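You operate a simulated robot arm through the tools that you are given. There is no shell and no other tool.

The job below is to be done with a simulated two-armed robot. You get a single attempt, and the scene is never put back.

JOB
Wipe the sawdust off the aisle sill, then brush preservative on the patch.
Fine: yellow cloth, brush with the green grip, tin with the green pad; put cloth and brush back. Set down upright: brush with the green grip. A coat counts when it lies all over at full strength: go over it till it gets no stronger. What is to be rubbed or washed off counts as gone when no trace of it is left.

It is judged by the outcome, as a careful person would: the job done as asked, and still so three seconds after it is handed in. It fails if anything else is knocked over, pushed out of place, dropped, spilled or broken. Flat cloth is picked up by pressing the open fingertips on it (5 to 10 N) and closing them slowly along it; thin cloth reads only 2 to 8 mm in the jaws.

ROBOT AND FRAMES
Two 7-joint arms with two-finger parallel grippers on one trunk that stands fixed in place. Base frame: the origin is at the foot of the trunk, x ahead of it, y to its left, z up. Units: m, rad, N and s.
The left shoulder is at [0.05, 0.165, 1.08], the right one opposite. With the tool pointing down near the work surface each hand reaches from about 0.1 to 0.68 m from the base axis, measured 20 degrees to its own side. Payload 3.91 kg a hand.
Tool frame (each hand has its own): the origin (TCP) lies between the finger pads and is the grasp point; the fingertips stand 0.03 m ahead of it; z points along the fingers, y is the line along which they close. The gripper opens to 0.11 m. The fingers are 0.02 m wide and 0.01 m thick; the gripper's body (0.048 by 0.112 m) begins 0.055 m behind the TCP.
Orientation is that of the tool frame in the base frame, as a unit quaternion [w, x, y, z]. With the fingers straight down and closing along the base's y, the tool's x points along the base's -x, its y along +y and its z along -z.

CONTROLS
- The arms move only by the tool move_arm. It takes "left_commands", "right_commands" or both (then of equal length, played together; a hand with none holds still); each is a list of rows, each a list of 7 numbers: the finger opening in m, from 0 to 0.11, then the shift along the tool's x, y, z in units of 100 mm (1.0 is 100 mm), then the turn, a rotation vector about the tool's x, y, z in units of 60 degrees (1.0 is 60 degrees). In form: [[jaw, tx, ty, tz, rx, ry, rz], ...]. A call has 1 to 20 rows; each row is the pose to reach, as a shift and turn from the pose commanded when the call began, along the tool's axes at that moment. A call with a number of a shift or a turn outside -1 to 1 is refused whole. Rows are played at 5 a second. More than 0.05 m and 0.15 rad between two rows, or a gripper value outside its range, and nothing of the call is played. A pose out of reach is approached as far as the arm can. The call stops where the force on the tool passes 40 N (or 10 N more than at its start, if that is more) or the arm is blocked; 0.2 s more then pass. Each finger travels about 0.045 m/s and halts on what it meets, pressing with about 32 N; the grip force reading is that of the motor and also rises with nothing between the fingers. The clock runs only during rows and for 0.2 s after the last one: add rows that repeat a pose to give the fingers time. It gives the time, the measured TCP pose, the force on the tool (base axes), the opening and the grip force at its end, in the units of the frame above (readings bear some noise), with the torque about the TCP (base axes, N m) and any sound that the robot's microphone picked up.
- Cameras (640 x 400 px; columns grow to the right, rows downward): "scene" is now at [0.1042, 0.0466, 1.2562]; the picture's right is [0.55, -0.84, 0.00], its down [-0.43, -0.28, -0.86] and it looks along [0.72, 0.47, -0.51] (base axes); focal length 319 px, centre (320, 200). "left" rides on the left gripper at [0.072, -0.017, -0.103] in its tool frame; the picture's right is [0.23, 0.97, 0.00], its down [-0.76, 0.18, -0.62] and it looks along [-0.61, 0.14, 0.78] (tool axes); focal length 222 px, centre (320, 200). "right" rides on the right gripper at [0.072, 0.017, -0.103] in its tool frame; the picture's right is [-0.23, 0.97, 0.00], its down [-0.76, -0.18, -0.62] and it looks along [-0.61, -0.14, 0.78] (tool axes); focal length 222 px, centre (320, 200).
- grab_frame(camera): a new picture of that camera. The clock stands still meanwhile.
- slide_trunk(by): slides the trunk up (or, below 0, down) by that many m; the arms and the scene camera ride with it, the base frame stays. It gives what a move gives, with no picture.
- head_to(pan, tilt): turns the head with the scene camera to pan (to the left, within 1.396 rad either way) and tilt (down, from -0.506 to 1.204), counted from straight ahead of the robot. It gives what a move gives.
- probe_pixels(camera, pixels): for up to 12 pixels [column, row] of the newest picture of that camera ("zoom" is the newest enlarged one), the place [x, y, z] in the base frame of the surface seen there, good to about 0.003 m. The clock stands still meanwhile.
- zoom(camera, box): a new picture of the part [left, top, right, bottom] of that camera's present view, enlarged. The clock stands still meanwhile.
- sign_off(): hands the job in; it is judged then, once.

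Unless the task says otherwise, let go and move clear before handing in.

The tools are called after ">>>" as name(argument=value, ...) on one line, values as JSON. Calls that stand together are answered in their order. move_arm: Moves the arms, as the interface text tells. Its arguments: {"type":"object","properties":{"left_commands":{"type":"array","items":{"type":"array","items":{"type":"number"}}},"right_commands":{"type":"array","items":{"type":"array","items":{"type":"number"}}}},"required":[]} The other tools are called the same way: slide_trunk (by) moves the trunk up or down; head_to (pan, tilt) turns the head that bears the scene camera; grab_frame (camera) takes a picture; probe_pixels (camera, pixels) gives the place of the surface under pixels of a picture; zoom (camera, box) takes an enlarged picture of a part of a camera's view; sign_off () hands the job in.

At the start:

```text
clock: 0.0
left_tcp_pos: [0.2957, 0.3307, 1.0079]
left_tcp_rot: [0.0, 0.0, 1.0, 0.0]
left_ft_force: [0.3, -0.6, 0.0]
left_wrist_torque: [-0.02, -0.02, -0.02]
left_opening: 0.1099
left_grip_force: 0.1
right_tcp_pos: [0.3468, 0.0603, 1.1075]
right_tcp_rot: [0.0, 0.0, 1.0, 0.001]
right_ft_force: [-0.1, -0.7, 0.2]
right_wrist_torque: [0.04, 0.01, -0.03]
right_opening: 0.1099
right_grip_force: 0.0
trunk travel left (down, up): [-0.3, 0.203]
head pan, tilt (commanded): [0.579, 0.539]
```

scene: 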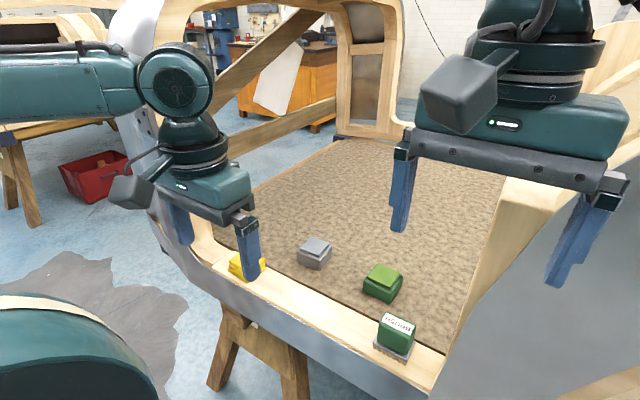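
right: 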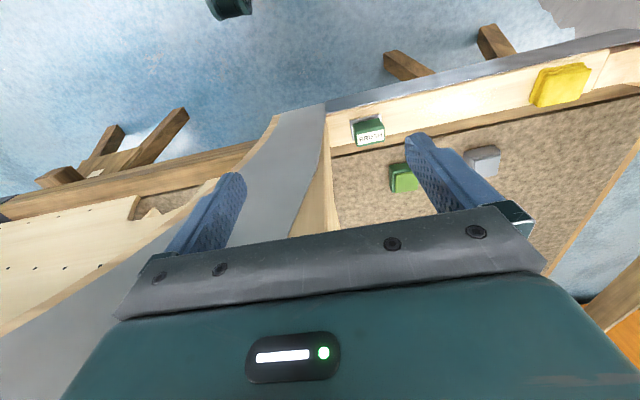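
left: 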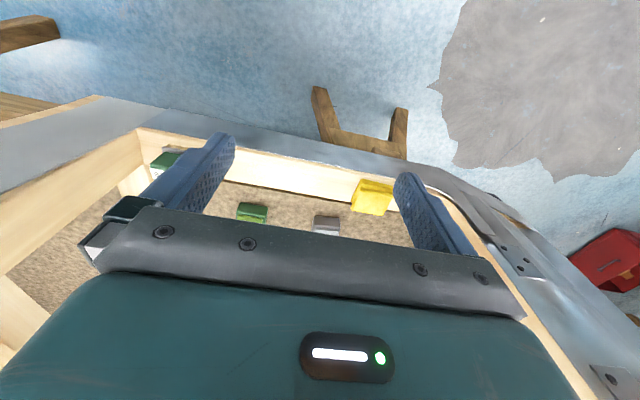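

The scene shows a yellow item at about (245,265), a grey item at (315,252), a green tin at (382,283) and a green "BRUSH" item at (395,335). I'll take closer pictures before moving.

>>> zoom(camera="scene", box=[200, 200, 460, 400])

>>> zoom(camera="right", box=[320, 20, 640, 220])

>>> zoom(camera="left", box=[100, 100, 480, 280])

```text
2.00 times, centred on (330, 300) of scene
```

zoom: 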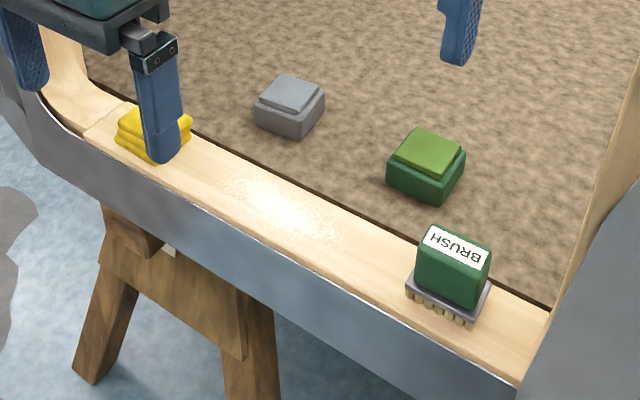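

```text
2.00 times, centred on (480, 120) of right
```

zoom: 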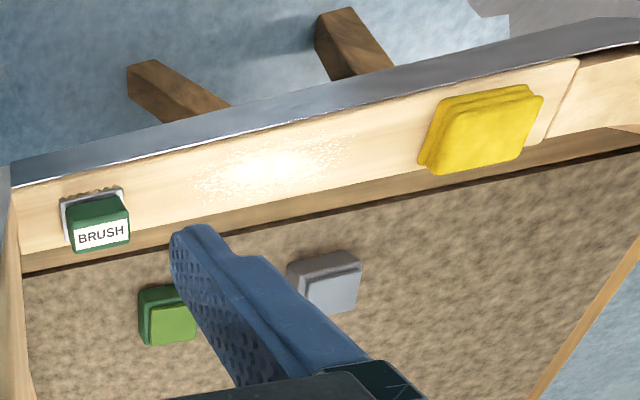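

```text
1.68 times, centred on (290, 190) of left
```

zoom: 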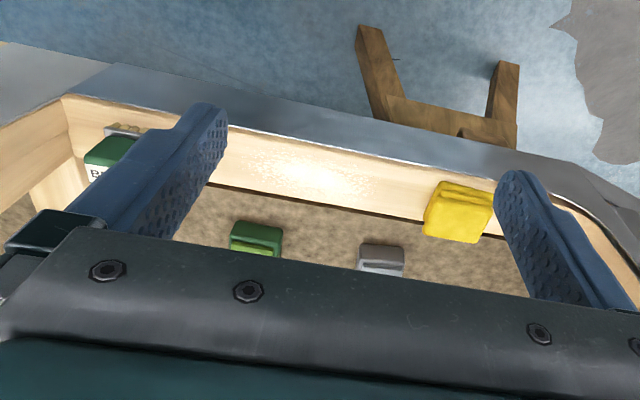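

Sawdust shows on the sill between the yellow cloth and the brush block. I'll probe the scene picture for where things are.

>>> probe_pixels(camera="scene", pixels=[[236, 265], [315, 245], [315, 262], [384, 276], [380, 293], [398, 323], [395, 338], [393, 352], [310, 300], [220, 250], [430, 365], [340, 320]])

>>> zoom(camera="scene", box=[220, 240, 440, 377])

```text
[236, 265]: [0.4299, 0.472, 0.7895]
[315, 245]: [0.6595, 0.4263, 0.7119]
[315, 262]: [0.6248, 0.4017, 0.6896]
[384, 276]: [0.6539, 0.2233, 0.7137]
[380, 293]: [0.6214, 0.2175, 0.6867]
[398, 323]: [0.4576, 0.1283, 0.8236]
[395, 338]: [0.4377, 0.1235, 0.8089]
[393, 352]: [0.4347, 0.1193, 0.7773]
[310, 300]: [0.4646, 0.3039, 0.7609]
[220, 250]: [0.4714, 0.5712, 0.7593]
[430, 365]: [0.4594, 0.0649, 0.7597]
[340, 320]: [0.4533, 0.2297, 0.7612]
```

```text
2.91 times, centred on (330, 308) of scene
```

zoom: 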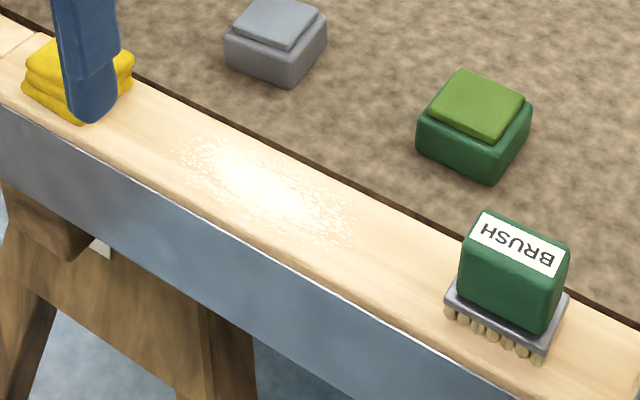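

The zoomed view shows the sawdust roughly from (170,150) to (355,240). I'll probe the sill's edges, the sawdust's limits, the brush and the cloth.

>>> probe_pixels(camera="zoom", pixels=[[175, 155], [215, 135], [350, 235], [320, 245], [150, 190], [240, 135], [340, 305], [400, 205], [262, 192], [230, 205], [290, 180], [420, 270]])

>>> probe_pixels(camera="zoom", pixels=[[480, 218], [566, 250], [552, 268], [470, 240], [449, 300], [538, 352], [566, 297], [450, 312], [30, 90], [40, 50], [128, 65], [78, 120]])

>>> probe_pixels(camera="zoom", pixels=[[468, 75], [530, 105], [490, 140], [432, 115], [420, 150], [490, 180], [530, 140], [560, 150], [235, 35], [285, 50], [318, 20], [225, 60]])

```text
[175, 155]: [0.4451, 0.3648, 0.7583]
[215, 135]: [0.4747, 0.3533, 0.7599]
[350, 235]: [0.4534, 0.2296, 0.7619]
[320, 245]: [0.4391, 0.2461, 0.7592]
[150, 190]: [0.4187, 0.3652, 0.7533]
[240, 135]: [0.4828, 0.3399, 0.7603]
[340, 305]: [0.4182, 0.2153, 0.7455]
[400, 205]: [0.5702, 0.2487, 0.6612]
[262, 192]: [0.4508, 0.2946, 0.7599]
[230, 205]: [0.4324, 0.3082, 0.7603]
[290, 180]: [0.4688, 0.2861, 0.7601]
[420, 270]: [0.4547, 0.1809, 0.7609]
```

```text
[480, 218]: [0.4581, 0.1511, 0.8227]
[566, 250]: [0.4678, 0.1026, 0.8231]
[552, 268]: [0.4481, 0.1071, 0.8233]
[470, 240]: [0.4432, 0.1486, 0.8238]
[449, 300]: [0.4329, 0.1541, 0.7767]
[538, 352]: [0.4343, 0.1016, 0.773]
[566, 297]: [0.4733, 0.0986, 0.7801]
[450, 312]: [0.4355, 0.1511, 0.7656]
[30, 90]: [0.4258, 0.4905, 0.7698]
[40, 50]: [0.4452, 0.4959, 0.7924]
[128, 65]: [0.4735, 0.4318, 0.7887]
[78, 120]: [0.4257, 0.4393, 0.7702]
```

```text
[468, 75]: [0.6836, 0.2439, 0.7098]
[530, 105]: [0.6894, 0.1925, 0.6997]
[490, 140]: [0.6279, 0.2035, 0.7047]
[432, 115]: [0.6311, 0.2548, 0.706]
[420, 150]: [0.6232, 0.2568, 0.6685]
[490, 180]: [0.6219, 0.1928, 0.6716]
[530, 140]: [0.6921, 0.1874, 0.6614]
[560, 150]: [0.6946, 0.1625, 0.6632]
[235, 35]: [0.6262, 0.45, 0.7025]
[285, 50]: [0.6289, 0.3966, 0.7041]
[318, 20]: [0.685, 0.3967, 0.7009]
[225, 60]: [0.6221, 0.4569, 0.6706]
```

The sill top is at z 0.760 and spans x 0.42–0.49. The sawdust lies at y 0.22–0.37, the brush is near (0.453, 0.126) and the green tin near (0.657, 0.224). I'll zoom in harder on the sawdust, cloth and brush before moving.

>>> zoom(camera="scene", box=[260, 270, 360, 332])

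>>> zoom(camera="scene", box=[360, 300, 440, 350])

>>> zoom(camera="left", box=[330, 160, 430, 222])

>>> zoom(camera="right", box=[400, 60, 540, 147])

```text
6.40 times, centred on (310, 301) of scene
```

zoom: 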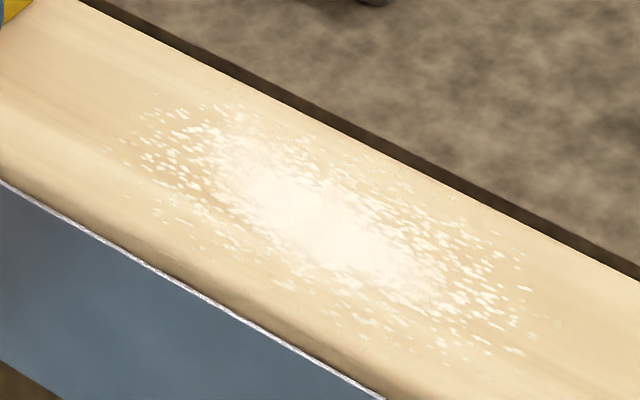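

```text
8.00 times, centred on (400, 325) of scene
```

zoom: 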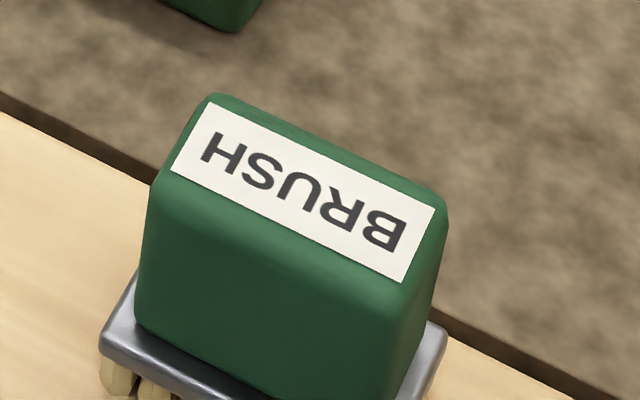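

```text
6.40 times, centred on (380, 191) of left
```

zoom: 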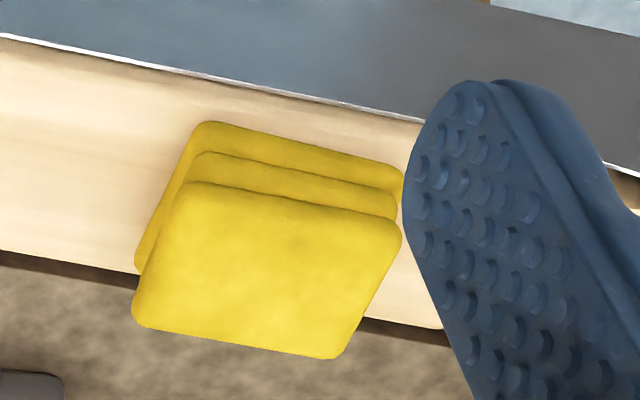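

```text
4.57 times, centred on (470, 104) of right
```

zoom: 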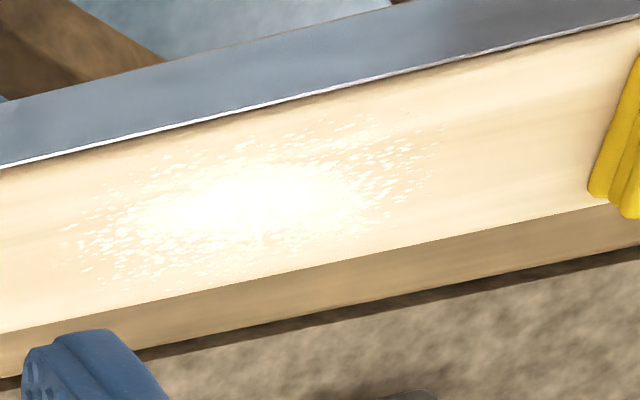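

The right zoom shows the sawdust from (60,230) to (445,145) in that picture; I'll probe its edges and the sill's edges there, and look round by turning the head.

>>> probe_pixels(camera="zoom", pixels=[[65, 232], [85, 275], [445, 145], [330, 125], [200, 295], [420, 190], [100, 190], [300, 95], [320, 268], [250, 200], [600, 190], [20, 328]])

>>> head_to(pan=-0.4, tilt=0.6)

>>> grab_frame(camera="scene")

```text
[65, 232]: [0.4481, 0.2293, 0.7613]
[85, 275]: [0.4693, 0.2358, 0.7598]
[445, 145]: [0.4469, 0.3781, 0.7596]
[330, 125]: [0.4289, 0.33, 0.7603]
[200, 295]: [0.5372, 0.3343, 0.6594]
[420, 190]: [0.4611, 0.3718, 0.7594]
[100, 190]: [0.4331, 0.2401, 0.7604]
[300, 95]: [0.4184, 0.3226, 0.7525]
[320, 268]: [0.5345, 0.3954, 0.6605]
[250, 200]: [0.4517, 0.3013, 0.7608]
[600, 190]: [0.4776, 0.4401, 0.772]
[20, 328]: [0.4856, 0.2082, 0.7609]
```

```text
clock: 1.2
left_tcp_pos: [0.2954, 0.3313, 1.0093]
left_tcp_rot: [0.0, 0.001, 1.0, 0.0]
left_ft_force: [0.0, -0.4, -0.4]
left_wrist_torque: [0.02, -0.02, 0.01]
left_opening: 0.1099
left_grip_force: 0.0
right_tcp_pos: [0.348, 0.0595, 1.1093]
right_tcp_rot: [0.001, 0.0, 1.0, 0.001]
right_ft_force: [-0.1, -0.2, -0.1]
right_wrist_torque: [-0.03, 0.02, -0.01]
right_opening: 0.1099
right_grip_force: 0.2
trunk travel left (down, up): [-0.3, 0.203]
head pan, tilt (commanded): [-0.4, 0.6]
```

```text
taken
```

scene: 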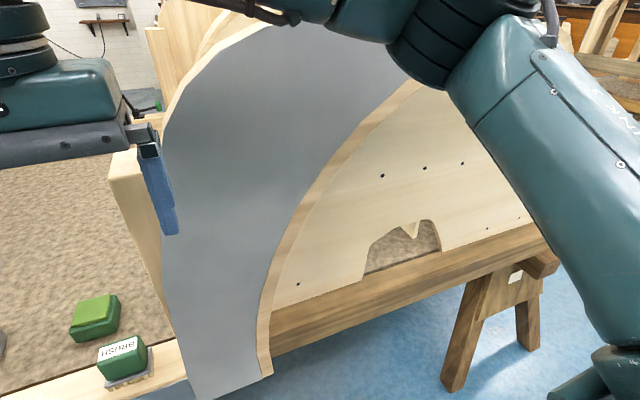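

The scene picture shows the grey panel at (230,200) just right of the brush, with the right arm over it. I'll probe it so I can park the right arm clear.

>>> probe_pixels(camera="scene", pixels=[[200, 300], [215, 385], [270, 200], [350, 110], [265, 360], [180, 110], [130, 190], [250, 40], [400, 200], [420, 110], [150, 280], [185, 370]])

>>> head_to(pan=0.9, tilt=0.7)

>>> grab_frame(camera="scene")

```text
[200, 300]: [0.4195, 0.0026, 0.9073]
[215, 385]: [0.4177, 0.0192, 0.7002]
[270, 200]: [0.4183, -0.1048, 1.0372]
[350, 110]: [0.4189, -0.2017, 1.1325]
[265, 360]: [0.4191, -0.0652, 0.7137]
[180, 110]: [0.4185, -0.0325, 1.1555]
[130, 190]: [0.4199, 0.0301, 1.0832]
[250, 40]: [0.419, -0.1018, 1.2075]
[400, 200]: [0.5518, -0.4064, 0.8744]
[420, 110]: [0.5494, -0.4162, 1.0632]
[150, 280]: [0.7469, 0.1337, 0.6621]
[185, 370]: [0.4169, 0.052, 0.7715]
```

```text
clock: 2.7
left_tcp_pos: [0.2954, 0.3304, 1.009]
left_tcp_rot: [0.0, 0.0, 1.0, 0.0]
left_ft_force: [-0.6, -0.7, -0.3]
left_wrist_torque: [0.03, -0.02, -0.03]
left_opening: 0.11
left_grip_force: 0.1
right_tcp_pos: [0.3469, 0.0599, 1.1083]
right_tcp_rot: [0.0, 0.0, 1.0, 0.0]
right_ft_force: [-0.2, 0.6, 0.3]
right_wrist_torque: [-0.01, -0.02, -0.04]
right_opening: 0.1101
right_grip_force: 0.0
trunk travel left (down, up): [-0.3, 0.203]
head pan, tilt (commanded): [0.901, 0.7]
```

```text
taken
```

scene: 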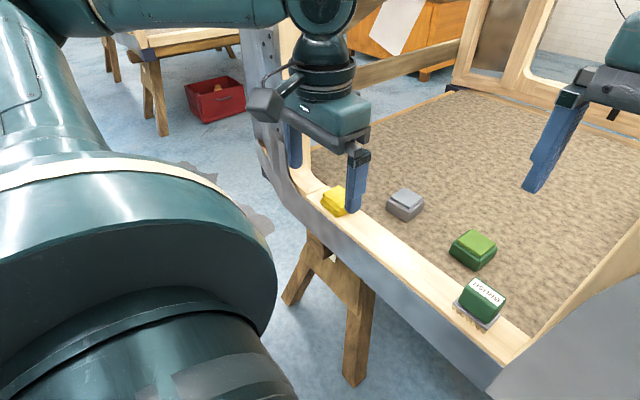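

The left pillar's inner edge shows near (285,110)–(320,185), left of the yellow cloth at (335,200). I'll probe that edge, then park the right arm to its own side at the same height.

>>> probe_pixels(camera="scene", pixels=[[275, 60], [282, 120], [295, 170], [310, 190], [268, 130], [260, 90], [310, 160], [335, 190], [405, 195], [478, 240]])

>>> move_arm(right_commands=[[0.11, 0.2, -0.3, -0.2, 0, 0, 0], [0.11, 0.4, -0.6, -0.2, 0, 0, 0], [0.11, 0.5, -0.95, -0.2, 0, 0, 0], [0.11, 0.5, -1.0, -0.2, 0, 0, 0]])

```text
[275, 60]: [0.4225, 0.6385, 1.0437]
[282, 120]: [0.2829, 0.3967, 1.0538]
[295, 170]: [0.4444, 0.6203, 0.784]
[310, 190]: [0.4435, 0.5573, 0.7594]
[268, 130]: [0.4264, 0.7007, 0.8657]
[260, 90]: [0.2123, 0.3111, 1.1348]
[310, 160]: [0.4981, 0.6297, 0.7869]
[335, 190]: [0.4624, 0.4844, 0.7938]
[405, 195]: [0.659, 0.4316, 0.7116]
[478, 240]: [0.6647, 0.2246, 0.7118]
```

```text
clock: 3.7
left_tcp_pos: [0.2954, 0.3317, 1.0079]
left_tcp_rot: [0.0, 0.0, 1.0, 0.001]
left_ft_force: [0.3, 0.3, -0.6]
left_wrist_torque: [0.01, 0.02, -0.02]
left_opening: 0.1098
left_grip_force: 0.0
right_tcp_pos: [0.2956, -0.0384, 1.1299]
right_tcp_rot: [0.0, 0.0, 1.0, 0.001]
right_ft_force: [0.2, 0.3, 0.8]
right_wrist_torque: [-0.04, -0.01, 0.07]
right_opening: 0.11
right_grip_force: 0.1
trunk travel left (down, up): [-0.3, 0.203]
head pan, tilt (commanded): [0.901, 0.7]
```

The right hand is at y −0.04 with no contact. I'll take it further right.

>>> move_arm(right_commands=[[0.11, 0, -0.35, 0, 0, 0, 0], [0.11, 0, -0.7, 0, 0, 0, 0], [0.11, 0.1, -1.0, 0, 0, 0, 0], [0.11, 0.1, -1.0, 0, 0, 0, 0]])

>>> move_arm(right_commands=[[0.11, 0, -0.35, 0, 0, 0, 0], [0.11, 0, -0.7, 0, 0, 0, 0], [0.11, 0, -1.0, 0, 0, 0, 0], [0.11, 0, -1.0, 0, 0, 0, 0]])

```text
clock: 4.7
left_tcp_pos: [0.2944, 0.3315, 1.0085]
left_tcp_rot: [0.0, 0.001, 1.0, 0.0]
left_ft_force: [-0.8, -0.9, 0.1]
left_wrist_torque: [-0.02, -0.02, -0.02]
left_opening: 0.1098
left_grip_force: 0.1
right_tcp_pos: [0.2865, -0.1389, 1.1294]
right_tcp_rot: [0.0, 0.001, 1.0, -0.001]
right_ft_force: [0.3, 1.0, -0.6]
right_wrist_torque: [0.0, -0.02, -0.01]
right_opening: 0.1101
right_grip_force: 0.0
trunk travel left (down, up): [-0.3, 0.203]
head pan, tilt (commanded): [0.901, 0.7]
```

```text
clock: 5.7
left_tcp_pos: [0.2956, 0.3316, 1.0088]
left_tcp_rot: [0.0, 0.0, 1.0, 0.0]
left_ft_force: [1.2, -1.1, -0.9]
left_wrist_torque: [-0.02, 0.0, 0.0]
left_opening: 0.1101
left_grip_force: 0.0
right_tcp_pos: [0.2871, -0.2426, 1.1283]
right_tcp_rot: [0.0, 0.0, 1.0, 0.0]
right_ft_force: [0.8, 0.0, -1.1]
right_wrist_torque: [0.0, 0.01, -0.02]
right_opening: 0.11
right_grip_force: 0.1
trunk travel left (down, up): [-0.3, 0.203]
head pan, tilt (commanded): [0.901, 0.7]
```

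The right arm is parked at (0.287, −0.243, 1.128). Now I'll bring the left hand over the yellow cloth, stopping well above it to look.

>>> move_arm(left_commands=[[0.11, -0.3, 0.25, 0.1, 0, 0, 0], [0.11, -0.6, 0.5, 0.1, 0, 0, 0], [0.11, -0.9, 0.75, 0.1, 0, 0, 0], [0.11, -1.0, 1.0, 0.1, 0, 0, 0], [0.11, -1.0, 1.0, 0.1, 0, 0, 0]])

>>> move_arm(left_commands=[[0.11, -0.28, 0.17, 0.2, 0, 0, 0], [0.11, -0.57, 0.34, 0.5, 0, 0, 0], [0.11, -0.57, 0.34, 0.8, 0, 0, 0], [0.11, -0.57, 0.34, 0.8, 0, 0, 0]])

>>> grab_frame(camera="left")

>>> grab_frame(camera="scene")

```text
clock: 6.9
left_tcp_pos: [0.3962, 0.4313, 0.9979]
left_tcp_rot: [0.0, 0.001, 1.0, -0.001]
left_ft_force: [-0.3, 0.7, 0.4]
left_wrist_torque: [0.03, 0.01, 0.0]
left_opening: 0.1101
left_grip_force: 0.1
right_tcp_pos: [0.2871, -0.2411, 1.1303]
right_tcp_rot: [0.0, 0.0, 1.0, 0.002]
right_ft_force: [0.2, -0.4, -0.6]
right_wrist_torque: [-0.03, -0.01, 0.02]
right_opening: 0.1099
right_grip_force: 0.0
trunk travel left (down, up): [-0.3, 0.203]
head pan, tilt (commanded): [0.901, 0.7]
```

```text
clock: 7.9
left_tcp_pos: [0.4522, 0.4669, 0.9172]
left_tcp_rot: [0.001, 0.0, 1.0, 0.0]
left_ft_force: [0.1, 0.5, 0.6]
left_wrist_torque: [0.01, 0.01, 0.01]
left_opening: 0.1102
left_grip_force: 0.1
right_tcp_pos: [0.2856, -0.2427, 1.1301]
right_tcp_rot: [-0.001, 0.0, 1.0, 0.0]
right_ft_force: [-0.1, -0.9, -0.2]
right_wrist_torque: [-0.01, -0.01, -0.02]
right_opening: 0.1101
right_grip_force: 0.0
trunk travel left (down, up): [-0.3, 0.203]
head pan, tilt (commanded): [0.901, 0.7]
```

```text
taken
```

left: 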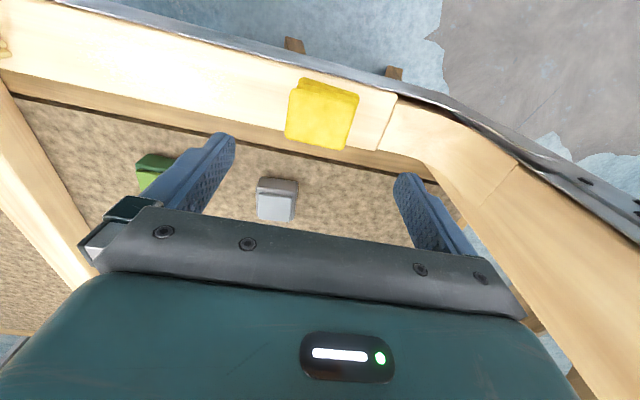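

```text
taken
```

scene: 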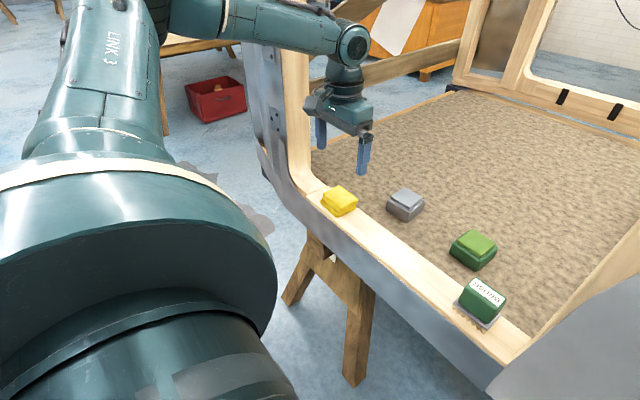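

The left camera shows the whole cloth at (288–358, 78–150). I'll zoom and probe its corners for the exact grasp.

>>> zoom(camera="left", box=[260, 60, 388, 140])

>>> zoom(camera="left", box=[272, 70, 368, 160])

>>> probe_pixels(camera="left", pixels=[[292, 94], [352, 104], [342, 146], [290, 136], [303, 83], [355, 95], [320, 115], [300, 79], [357, 93], [285, 130], [347, 149], [325, 95]])

```text
5.00 times, centred on (324, 100) of left
```

zoom: 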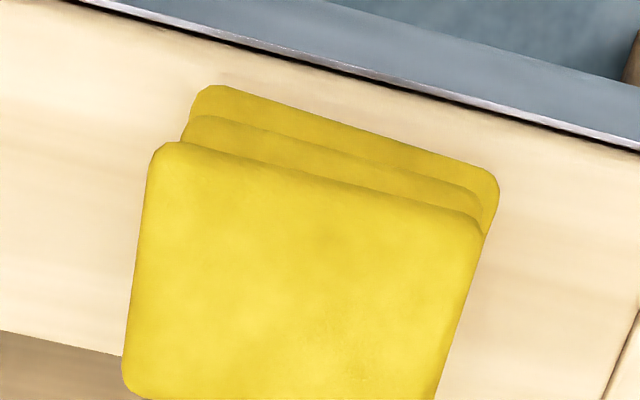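

```text
4.44 times, centred on (320, 115) of left
```

zoom: 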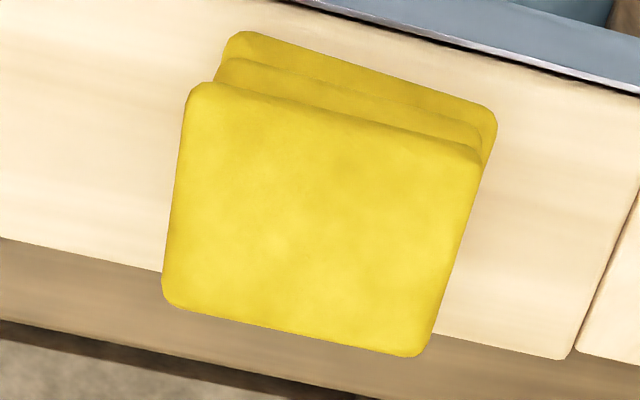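

```text
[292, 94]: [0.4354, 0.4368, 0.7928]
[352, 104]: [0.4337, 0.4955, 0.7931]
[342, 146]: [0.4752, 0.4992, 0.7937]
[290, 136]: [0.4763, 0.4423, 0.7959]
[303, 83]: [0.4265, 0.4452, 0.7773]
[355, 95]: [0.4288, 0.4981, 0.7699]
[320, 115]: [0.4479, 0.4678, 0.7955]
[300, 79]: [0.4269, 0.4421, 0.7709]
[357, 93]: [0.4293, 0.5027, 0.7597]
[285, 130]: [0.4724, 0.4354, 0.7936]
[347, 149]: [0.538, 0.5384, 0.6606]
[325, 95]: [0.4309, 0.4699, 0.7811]
```

The cloth is about 55 × 65 × 35 mm, centred at (0.453, 0.467) with its top at z 0.795, and the fingers straddle it. I'll go down to fingertips about 12 mm above the sill, then close.

>>> move_arm(left_commands=[[0.11, 0, 0, 0.35, 0, 0, 0], [0.11, 0, 0, 0.7, 0, 0, 0], [0.11, 0, 0, 0.9, 0, 0, 0], [0.11, 0, 0, 0.9, 0, 0, 0]])

>>> move_arm(left_commands=[[0.11, 0, 0, 0.15, 0, 0, 0], [0.11, 0, 0, 0.25, 0, 0, 0], [0.11, 0, 0, 0.25, 0, 0, 0]])

>>> grab_frame(camera="left")

```text
clock: 8.9
left_tcp_pos: [0.4536, 0.4672, 0.8287]
left_tcp_rot: [0.0, 0.0, 1.0, -0.001]
left_ft_force: [0.0, 0.1, 0.3]
left_wrist_torque: [0.01, 0.0, 0.01]
left_opening: 0.1098
left_grip_force: 0.1
right_tcp_pos: [0.2867, -0.2401, 1.1293]
right_tcp_rot: [0.0, 0.0, 1.0, 0.001]
right_ft_force: [0.3, 0.5, -0.3]
right_wrist_torque: [-0.02, -0.03, -0.01]
right_opening: 0.1096
right_grip_force: 0.1
trunk travel left (down, up): [-0.3, 0.203]
head pan, tilt (commanded): [0.901, 0.7]
```

```text
clock: 9.7
left_tcp_pos: [0.4528, 0.4656, 0.803]
left_tcp_rot: [0.0, -0.001, 1.0, 0.0]
left_ft_force: [1.1, -0.2, 0.0]
left_wrist_torque: [0.0, 0.02, 0.02]
left_opening: 0.11
left_grip_force: 0.1
right_tcp_pos: [0.2854, -0.2408, 1.1292]
right_tcp_rot: [0.0, 0.0, 1.0, 0.001]
right_ft_force: [-0.4, -0.9, -0.6]
right_wrist_torque: [0.02, -0.02, -0.01]
right_opening: 0.1099
right_grip_force: 0.1
trunk travel left (down, up): [-0.3, 0.203]
head pan, tilt (commanded): [0.901, 0.7]
```

```text
taken
```

left: 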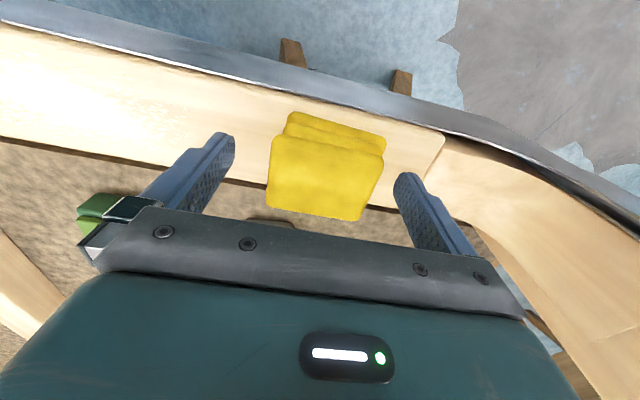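

The fingers straddle the cloth at TCP (0.453, 0.466, 0.803). I'll close slowly and watch the opening and grip force.

>>> move_arm(left_commands=[[0.1, 0, 0, 0, 0, 0, 0], [0.09, 0, 0, 0, 0, 0, 0], [0.08, 0, 0, 0, 0, 0, 0], [0.07, 0, 0, 0, 0, 0, 0], [0.065, 0, 0, 0, 0, 0, 0], [0.06, 0, 0, 0, 0, 0, 0], [0.055, 0, 0, 0, 0, 0, 0], [0.055, 0, 0, 0, 0, 0, 0]])

>>> grab_frame(camera="left")

```text
clock: 11.5
left_tcp_pos: [0.452, 0.4649, 0.8036]
left_tcp_rot: [0.0, 0.0, 1.0, 0.0]
left_ft_force: [-0.2, -0.1, 0.5]
left_wrist_torque: [-0.01, -0.06, 0.02]
left_opening: 0.0668
left_grip_force: 31.8
right_tcp_pos: [0.2863, -0.2417, 1.129]
right_tcp_rot: [0.0, 0.0, 1.0, -0.001]
right_ft_force: [0.3, 0.1, 0.5]
right_wrist_torque: [-0.01, -0.01, 0.01]
right_opening: 0.1101
right_grip_force: 0.0
trunk travel left (down, up): [-0.3, 0.203]
head pan, tilt (commanded): [0.901, 0.7]
```

```text
taken
```

left: 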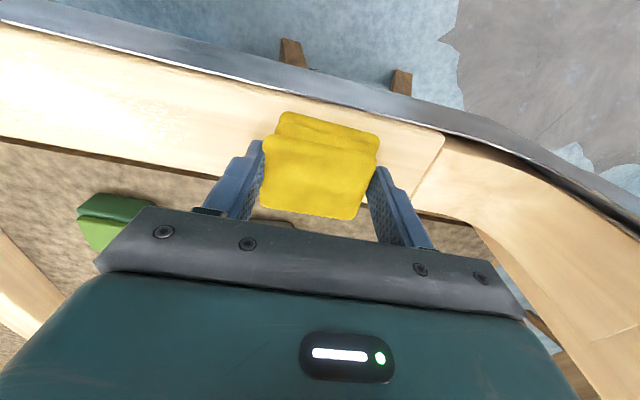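

The cloth is held at a 67 mm opening with 31.8 N. I'll lift it 30 mm and check.

>>> move_arm(left_commands=[[0.05, 0, 0, -0.15, 0, 0, 0], [0.05, 0, 0, -0.3, 0, 0, 0], [0.05, 0, 0, -0.3, 0, 0, 0]])

>>> grab_frame(camera="left")

>>> zoom(camera="scene", box=[270, 120, 430, 220])

```text
clock: 12.3
left_tcp_pos: [0.4531, 0.467, 0.8343]
left_tcp_rot: [0.0, 0.0, 1.0, 0.0]
left_ft_force: [-0.5, 0.2, -0.8]
left_wrist_torque: [0.02, 0.01, -0.02]
left_opening: 0.0666
left_grip_force: 32.4
right_tcp_pos: [0.2867, -0.2418, 1.1299]
right_tcp_rot: [0.0, 0.0, 1.0, 0.0]
right_ft_force: [-0.1, -0.3, 0.1]
right_wrist_torque: [0.01, 0.0, 0.02]
right_opening: 0.1099
right_grip_force: 0.0
trunk travel left (down, up): [-0.3, 0.203]
head pan, tilt (commanded): [0.901, 0.7]
```

```text
taken
```

left: 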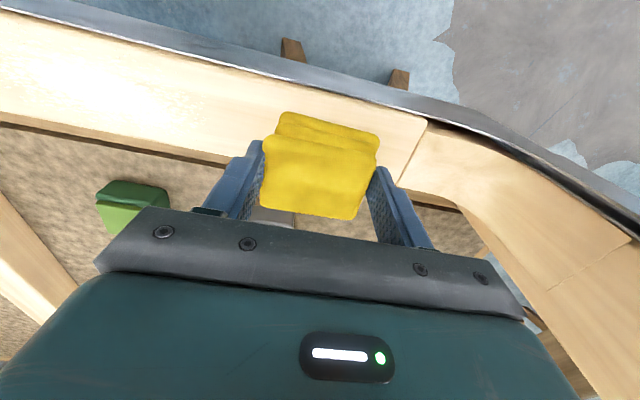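

```text
4.00 times, centred on (350, 170) of scene
```

zoom: 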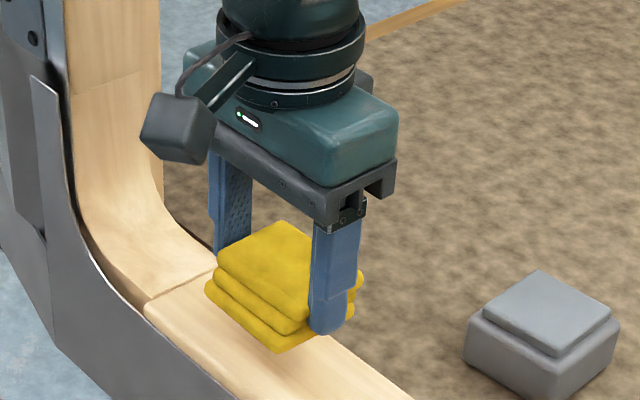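

The cloth is held squarely 30 mm above the sill. I'll carry it to y 0.40, then lower it to touch and read the force.

>>> move_arm(left_commands=[[0.05, 0, -0.35, 0, 0, 0, 0], [0.05, 0, -0.67, 0, 0, 0, 0], [0.05, 0, -0.67, 0.15, 0, 0, 0], [0.05, 0, -0.67, 0.25, 0, 0, 0], [0.05, 0, -0.67, 0.31, 0, 0, 0], [0.05, 0, -0.67, 0.31, 0, 0, 0]])

>>> move_arm(left_commands=[[0.05, 0, 0, 0.02, 0, 0, 0], [0.05, 0, 0, 0.02, 0, 0, 0]])

```text
clock: 13.7
left_tcp_pos: [0.4525, 0.3971, 0.803]
left_tcp_rot: [0.001, 0.0, 1.0, 0.0]
left_ft_force: [-1.9, 1.4, 7.6]
left_wrist_torque: [0.01, 0.13, -0.01]
left_opening: 0.0668
left_grip_force: 32.1
right_tcp_pos: [0.2856, -0.2426, 1.1297]
right_tcp_rot: [0.0, -0.001, 1.0, 0.0]
right_ft_force: [0.3, 0.1, 0.5]
right_wrist_torque: [-0.03, -0.02, 0.0]
right_opening: 0.1099
right_grip_force: 0.0
trunk travel left (down, up): [-0.3, 0.203]
head pan, tilt (commanded): [0.901, 0.7]
```

```text
clock: 14.3
left_tcp_pos: [0.4524, 0.3978, 0.8037]
left_tcp_rot: [0.003, 0.0, 1.0, 0.001]
left_ft_force: [-3.2, 4.1, 24.3]
left_wrist_torque: [0.08, 0.43, -0.04]
left_opening: 0.0669
left_grip_force: 31.6
right_tcp_pos: [0.2843, -0.2432, 1.1299]
right_tcp_rot: [0.001, 0.0, 1.0, 0.001]
right_ft_force: [-0.7, 0.3, 1.3]
right_wrist_torque: [-0.01, 0.0, 0.01]
right_opening: 0.1098
right_grip_force: 0.2
trunk travel left (down, up): [-0.3, 0.203]
head pan, tilt (commanded): [0.901, 0.7]
```

Contact: 2 mm of extra travel gave 24 N, so stiffness is about 8 N/mm. I'll ease off about 1.4 mm to roughly 12 N and wipe in −y with 20 mm rows.

>>> move_arm(left_commands=[[0.05, 0, 0, -0.014, 0, 0, 0], [0.05, 0, -0.2, -0.014, 0, 0, 0], [0.05, 0, -0.4, -0.014, 0, 0, 0], [0.05, 0, -0.6, -0.014, 0, 0, 0], [0.05, 0, -0.8, -0.014, 0, 0, 0], [0.05, 0, -1.0, -0.014, 0, 0, 0], [0.05, 0, -1.0, -0.014, 0, 0, 0]])

>>> grab_frame(camera="scene")

>>> zoom(camera="scene", box=[300, 170, 500, 330])

```text
clock: 15.9
left_tcp_pos: [0.4515, 0.2972, 0.803]
left_tcp_rot: [0.002, 0.0, 1.0, 0.0]
left_ft_force: [0.3, 10.8, 25.4]
left_wrist_torque: [0.43, 0.0, 0.04]
left_opening: 0.0668
left_grip_force: 32.7
right_tcp_pos: [0.2849, -0.2418, 1.1309]
right_tcp_rot: [0.002, 0.001, 1.0, 0.0]
right_ft_force: [-0.1, -0.5, -0.1]
right_wrist_torque: [0.01, 0.01, 0.03]
right_opening: 0.11
right_grip_force: 0.0
trunk travel left (down, up): [-0.3, 0.203]
head pan, tilt (commanded): [0.901, 0.7]
```

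```text
taken
```

scene: 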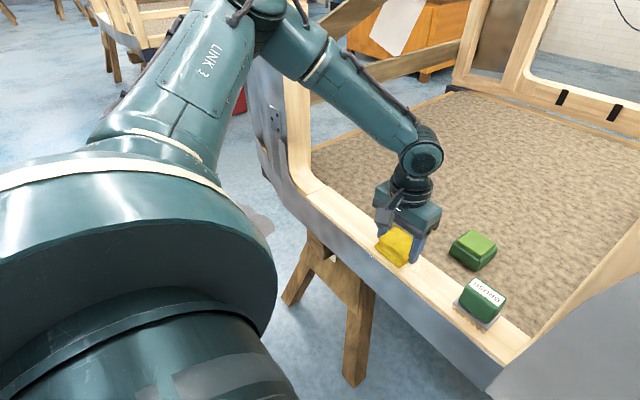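

```text
2.50 times, centred on (400, 250) of scene
```

zoom: 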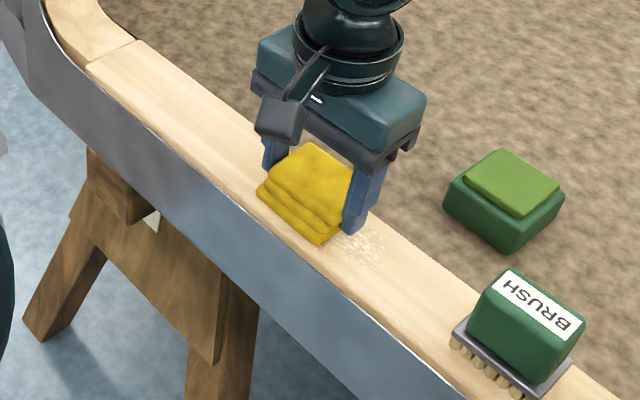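

The swept part behind the cloth looks clean in the zoom, and dust remains ahead at (370,250). The force is 25 N, so I'll ease off a further 1 mm and carry on to y 0.24.

>>> move_arm(left_commands=[[0.05, 0, -0.1, -0.01, 0, 0, 0], [0.05, 0, -0.25, -0.01, 0, 0, 0], [0.05, 0, -0.4, -0.01, 0, 0, 0], [0.05, 0, -0.57, -0.01, 0, 0, 0], [0.05, 0, -0.65, -0.01, 0, 0, 0], [0.05, 0, -0.65, -0.01, 0, 0, 0]])

>>> zoom(camera="scene", box=[300, 170, 500, 330])

```text
clock: 17.3
left_tcp_pos: [0.4509, 0.2343, 0.8031]
left_tcp_rot: [0.0, 0.0, 1.0, 0.0]
left_ft_force: [-0.4, 2.7, 5.4]
left_wrist_torque: [0.13, -0.13, 0.07]
left_opening: 0.0669
left_grip_force: 32.1
right_tcp_pos: [0.2858, -0.2418, 1.1304]
right_tcp_rot: [0.0, 0.0, 1.0, 0.0]
right_ft_force: [-0.7, 0.0, -0.2]
right_wrist_torque: [0.0, 0.0, -0.01]
right_opening: 0.11
right_grip_force: 0.0
trunk travel left (down, up): [-0.3, 0.203]
head pan, tilt (commanded): [0.901, 0.7]
```

```text
2.50 times, centred on (400, 250) of scene
```

zoom: 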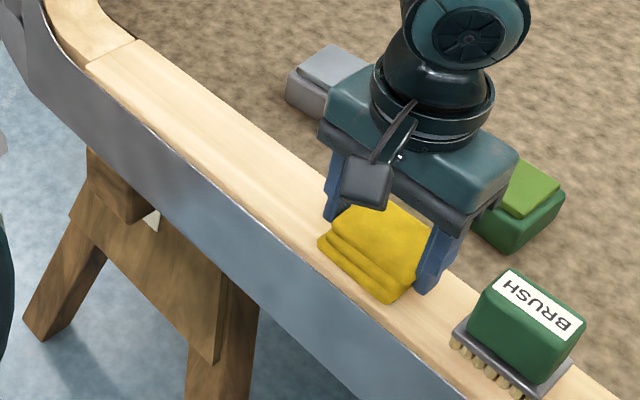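

The force is 5.4 N at y 0.234 and the swept sill looks clean. I'll do return strokes shifted 8 mm to each side to be sure the edges are covered.

>>> move_arm(left_commands=[[0.05, -0.1, 0.0, 0.004, 0, 0, 0], [0.05, -0.1, 0.25, 0.004, 0, 0, 0], [0.05, -0.1, 0.5, 0.004, 0, 0, 0], [0.05, -0.1, 0.75, 0.004, 0, 0, 0], [0.05, -0.1, 1.0, 0.004, 0, 0, 0], [0.05, -0.1, 1.0, 0.004, 0, 0, 0]])

>>> move_arm(left_commands=[[0.05, 0, 0.2, 0, 0, 0, 0], [0.05, 0, 0.45, 0, 0, 0, 0], [0.05, 0, 0.65, 0, 0, 0, 0], [0.05, 0.19, 0.65, 0, 0, 0, 0], [0.05, 0.19, 0.4, 0, 0, 0, 0], [0.05, 0.19, 0.2, 0, 0, 0, 0], [0.05, 0.19, 0.0, 0, 0, 0, 0], [0.05, 0.19, -0.2, 0, 0, 0, 0], [0.05, 0.19, -0.4, 0, 0, 0, 0], [0.05, 0.19, -0.6, 0, 0, 0, 0], [0.05, 0.19, -0.8, 0, 0, 0, 0], [0.05, 0.19, -1.0, 0, 0, 0, 0], [0.05, 0.19, -1.0, 0, 0, 0, 0]])

```text
clock: 18.7
left_tcp_pos: [0.4631, 0.3323, 0.8049]
left_tcp_rot: [0.0, 0.0, 1.0, 0.001]
left_ft_force: [0.0, -0.3, -0.2]
left_wrist_torque: [-0.01, 0.02, 0.02]
left_opening: 0.0669
left_grip_force: 32.3
right_tcp_pos: [0.2875, -0.2416, 1.1286]
right_tcp_rot: [0.001, 0.0, 1.0, -0.001]
right_ft_force: [0.3, -0.5, 0.5]
right_wrist_torque: [0.01, 0.03, 0.02]
right_opening: 0.1099
right_grip_force: 0.1
trunk travel left (down, up): [-0.3, 0.203]
head pan, tilt (commanded): [0.901, 0.7]
```

```text
clock: 21.5
left_tcp_pos: [0.4423, 0.2348, 0.8033]
left_tcp_rot: [0.0, 0.0, 1.0, 0.0]
left_ft_force: [-1.3, 2.2, 5.3]
left_wrist_torque: [0.05, -0.01, 0.04]
left_opening: 0.0669
left_grip_force: 31.7
right_tcp_pos: [0.2863, -0.241, 1.1296]
right_tcp_rot: [0.0, 0.001, 1.0, 0.0]
right_ft_force: [-1.2, -0.7, -0.9]
right_wrist_torque: [-0.01, 0.01, 0.02]
right_opening: 0.11
right_grip_force: 0.0
trunk travel left (down, up): [-0.3, 0.203]
head pan, tilt (commanded): [0.901, 0.7]
```

The shifted stroke toward +y lost contact (force about 0 at z 0.805), while the −y stroke held 5 N. I'll repeat the far-side stroke with about 1.5 mm more press and read the force midway.

>>> move_arm(left_commands=[[0.05, -0.18, 0.0, 0.005, 0, 0, 0], [0.05, -0.18, 0.2, 0.015, 0, 0, 0], [0.05, -0.18, 0.4, 0.02, 0, 0, 0], [0.05, -0.18, 0.6, 0.02, 0, 0, 0]])

>>> zoom(camera="scene", box=[300, 170, 500, 330])

```text
clock: 22.5
left_tcp_pos: [0.4597, 0.2914, 0.8016]
left_tcp_rot: [0.004, 0.001, 1.0, -0.001]
left_ft_force: [0.8, -7.7, 18.0]
left_wrist_torque: [-0.22, 0.33, 0.15]
left_opening: 0.0667
left_grip_force: 31.7
right_tcp_pos: [0.2853, -0.2434, 1.1304]
right_tcp_rot: [0.001, 0.0, 1.0, 0.001]
right_ft_force: [-0.3, 0.6, -0.6]
right_wrist_torque: [0.03, 0.02, -0.01]
right_opening: 0.1102
right_grip_force: 0.1
trunk travel left (down, up): [-0.3, 0.203]
head pan, tilt (commanded): [0.901, 0.7]
```

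```text
2.50 times, centred on (400, 250) of scene
```

zoom: 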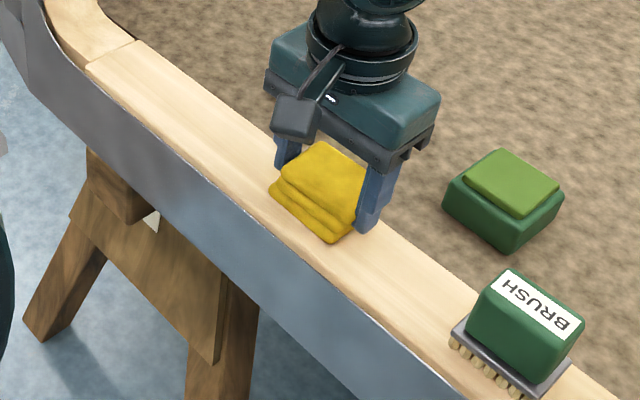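

The force is 18 N and the cloth is tracking well. I'll carry this stroke to y 0.405, come back along the middle a little way, and then lift to look.

>>> move_arm(left_commands=[[0.05, 0, 0.2, -0.003, 0, 0, 0], [0.05, 0, 0.4, -0.003, 0, 0, 0], [0.05, 0, 0.6, -0.003, 0, 0, 0], [0.05, 0, 0.8, -0.003, 0, 0, 0], [0.05, 0, 1.0, -0.003, 0, 0, 0], [0.05, 0, 1.13, -0.003, 0, 0, 0]])

>>> move_arm(left_commands=[[0.05, 0, 0.2, -0.003, 0, 0, 0], [0.05, 0, 0.4, -0.003, 0, 0, 0], [0.05, 0, 0.6, -0.003, 0, 0, 0], [0.05, 0, 0.8, -0.003, 0, 0, 0], [0.05, 0, 1.0, -0.003, 0, 0, 0], [0.05, 0, 1.0, -0.003, 0, 0, 0]])

```text
refused: 1.13 is not a number from -1 to 1
```

```text
clock: 23.9
left_tcp_pos: [0.4613, 0.3922, 0.8019]
left_tcp_rot: [0.002, 0.001, 1.0, -0.001]
left_ft_force: [0.3, -8.5, 17.9]
left_wrist_torque: [-0.4, -0.01, 0.0]
left_opening: 0.0667
left_grip_force: 32.4
right_tcp_pos: [0.2837, -0.2431, 1.1294]
right_tcp_rot: [0.001, 0.0, 1.0, 0.0]
right_ft_force: [-0.5, 0.8, 0.5]
right_wrist_torque: [0.0, 0.02, 0.02]
right_opening: 0.11
right_grip_force: 0.0
trunk travel left (down, up): [-0.3, 0.203]
head pan, tilt (commanded): [0.901, 0.7]
```

The stroke held 17.9 N to y 0.392. I'll add a short run to y 0.41, then a near-side pass in −y at x 0.444 with similar force, and lift at the end to look.

>>> move_arm(left_commands=[[0.05, 0, 0.18, 0, 0, 0, 0], [0.05, 0.17, 0.18, -0.005, 0, 0, 0], [0.05, 0.17, 0.0, -0.008, 0, 0, 0], [0.05, 0.17, -0.2, -0.01, 0, 0, 0], [0.05, 0.17, -0.4, -0.01, 0, 0, 0], [0.05, 0.17, -0.6, -0.01, 0, 0, 0], [0.05, 0.17, -0.8, -0.01, 0, 0, 0]])

>>> move_arm(left_commands=[[0.05, 0, -0.2, 0, 0, 0, 0], [0.05, 0, -0.4, 0, 0, 0, 0], [0.05, 0, -0.6, 0, 0, 0, 0], [0.05, 0, -0.8, 0, 0, 0, 0], [0.05, 0, -0.8, 0, 0, 0, 0]])

```text
clock: 25.5
left_tcp_pos: [0.4428, 0.3133, 0.8025]
left_tcp_rot: [0.0, 0.0, 1.0, 0.001]
left_ft_force: [0.0, 4.6, 10.9]
left_wrist_torque: [0.17, -0.02, 0.01]
left_opening: 0.0666
left_grip_force: 31.6
right_tcp_pos: [0.2856, -0.2413, 1.1305]
right_tcp_rot: [0.001, 0.0, 1.0, 0.0]
right_ft_force: [0.1, -0.1, -0.4]
right_wrist_torque: [-0.03, 0.03, -0.01]
right_opening: 0.11
right_grip_force: 0.0
trunk travel left (down, up): [-0.3, 0.203]
head pan, tilt (commanded): [0.901, 0.7]
```

```text
clock: 26.7
left_tcp_pos: [0.4435, 0.2325, 0.8023]
left_tcp_rot: [0.0, 0.001, 1.0, -0.001]
left_ft_force: [-0.8, 3.1, 7.1]
left_wrist_torque: [0.2, 0.01, 0.03]
left_opening: 0.0667
left_grip_force: 31.5
right_tcp_pos: [0.2852, -0.2414, 1.1299]
right_tcp_rot: [0.0, 0.001, 1.0, 0.0]
right_ft_force: [-0.1, -0.4, 1.0]
right_wrist_torque: [-0.02, 0.01, 0.0]
right_opening: 0.1102
right_grip_force: 0.1
trunk travel left (down, up): [-0.3, 0.203]
head pan, tilt (commanded): [0.901, 0.7]
```

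The whole area has had full-contact passes. I'll lift and carry the cloth back toward y 0.467 so the sill can be seen.

>>> move_arm(left_commands=[[0.05, 0, 0, -0.2, 0, 0, 0], [0.05, 0, 0, -0.6, 0, 0, 0], [0.05, -0.05, 0.35, -0.6, 0, 0, 0], [0.05, -0.1, 0.7, -0.6, 0, 0, 0], [0.05, -0.1, 1.0, -0.6, 0, 0, 0]])

>>> move_arm(left_commands=[[0.05, 0, 0.35, 0, 0, 0, 0], [0.05, 0, 0.7, 0, 0, 0, 0], [0.05, 0, 1.0, 0, 0, 0, 0], [0.05, 0, 1.0, 0, 0, 0, 0]])

>>> grab_frame(camera="scene")

>>> zoom(camera="scene", box=[340, 190, 480, 302])

>>> grab_frame(camera="left")

```text
clock: 27.9
left_tcp_pos: [0.4541, 0.3342, 0.8599]
left_tcp_rot: [-0.001, 0.001, 1.0, 0.0]
left_ft_force: [-0.4, 0.2, -0.3]
left_wrist_torque: [0.01, 0.0, 0.0]
left_opening: 0.0669
left_grip_force: 31.9
right_tcp_pos: [0.2855, -0.2417, 1.129]
right_tcp_rot: [0.0, 0.0, 1.0, 0.0]
right_ft_force: [0.3, -0.3, 0.2]
right_wrist_torque: [0.01, -0.02, 0.02]
right_opening: 0.1099
right_grip_force: 0.1
trunk travel left (down, up): [-0.3, 0.203]
head pan, tilt (commanded): [0.901, 0.7]
```

```text
clock: 28.9
left_tcp_pos: [0.4533, 0.4327, 0.8622]
left_tcp_rot: [0.001, 0.0, 1.0, 0.001]
left_ft_force: [-0.4, 0.3, 0.0]
left_wrist_torque: [0.0, 0.02, 0.01]
left_opening: 0.0667
left_grip_force: 31.9
right_tcp_pos: [0.2864, -0.2414, 1.1295]
right_tcp_rot: [0.0, 0.0, 1.0, 0.0]
right_ft_force: [0.4, -0.2, 1.1]
right_wrist_torque: [-0.04, -0.02, -0.04]
right_opening: 0.11
right_grip_force: 0.1
trunk travel left (down, up): [-0.3, 0.203]
head pan, tilt (commanded): [0.901, 0.7]
```

```text
taken
```

scene: 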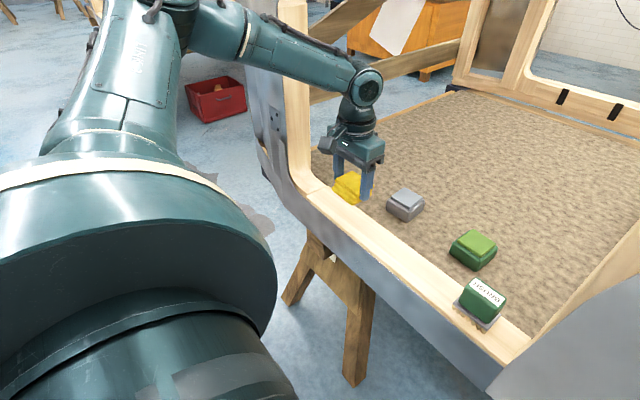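

```text
3.57 times, centred on (410, 246) of scene
```

zoom: 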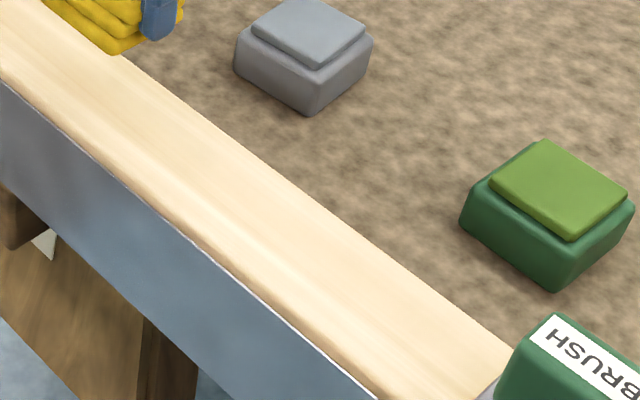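

```text
taken
```

left: 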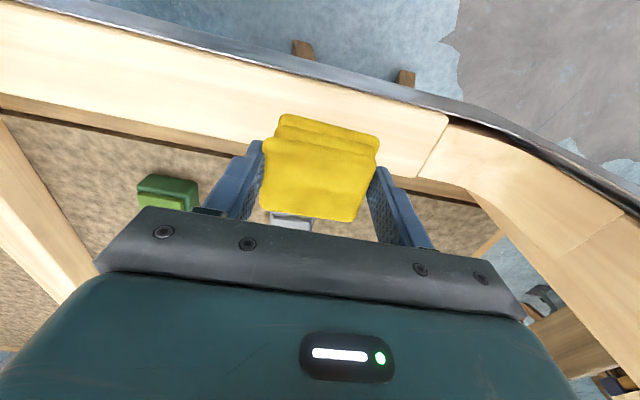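

The sill looks clear in the zoom. I'll check at much higher magnification from the scene camera and also from the left camera for any faint residue.

>>> zoom(camera="scene", box=[350, 200, 414, 240])

>>> zoom(camera="scene", box=[395, 235, 475, 285])

>>> zoom(camera="left", box=[0, 20, 260, 160])

```text
10.00 times, centred on (382, 220) of scene
```

zoom: 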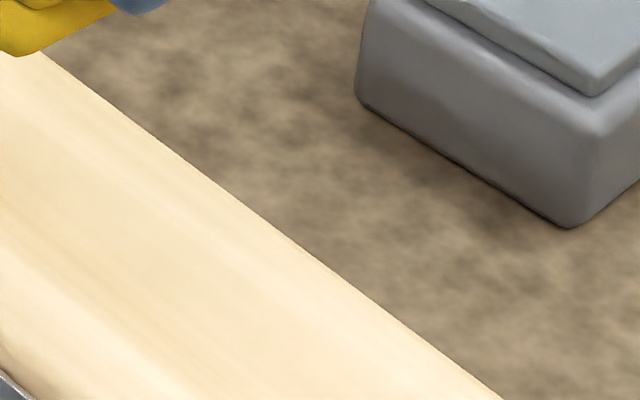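

```text
8.00 times, centred on (435, 260) of scene
```

zoom: 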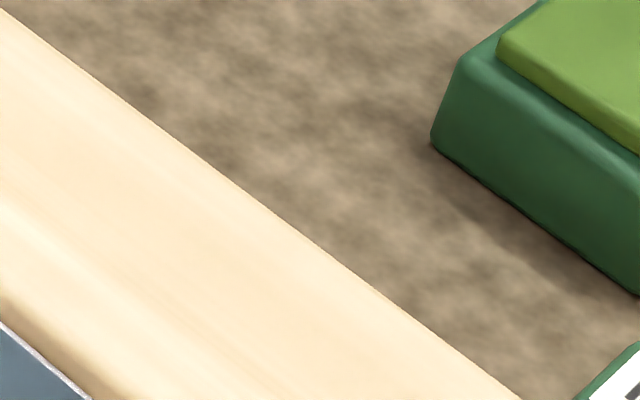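

```text
2.46 times, centred on (130, 90) of left
```

zoom: 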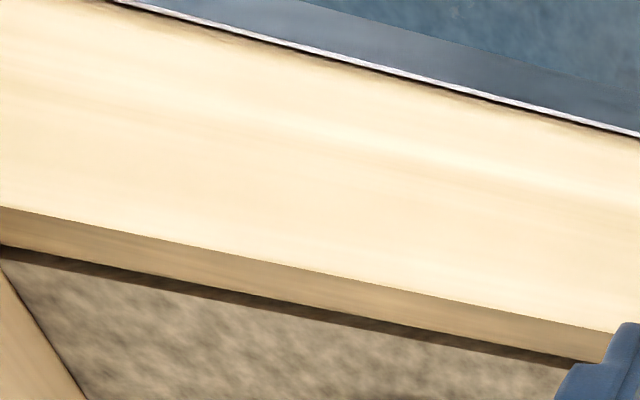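

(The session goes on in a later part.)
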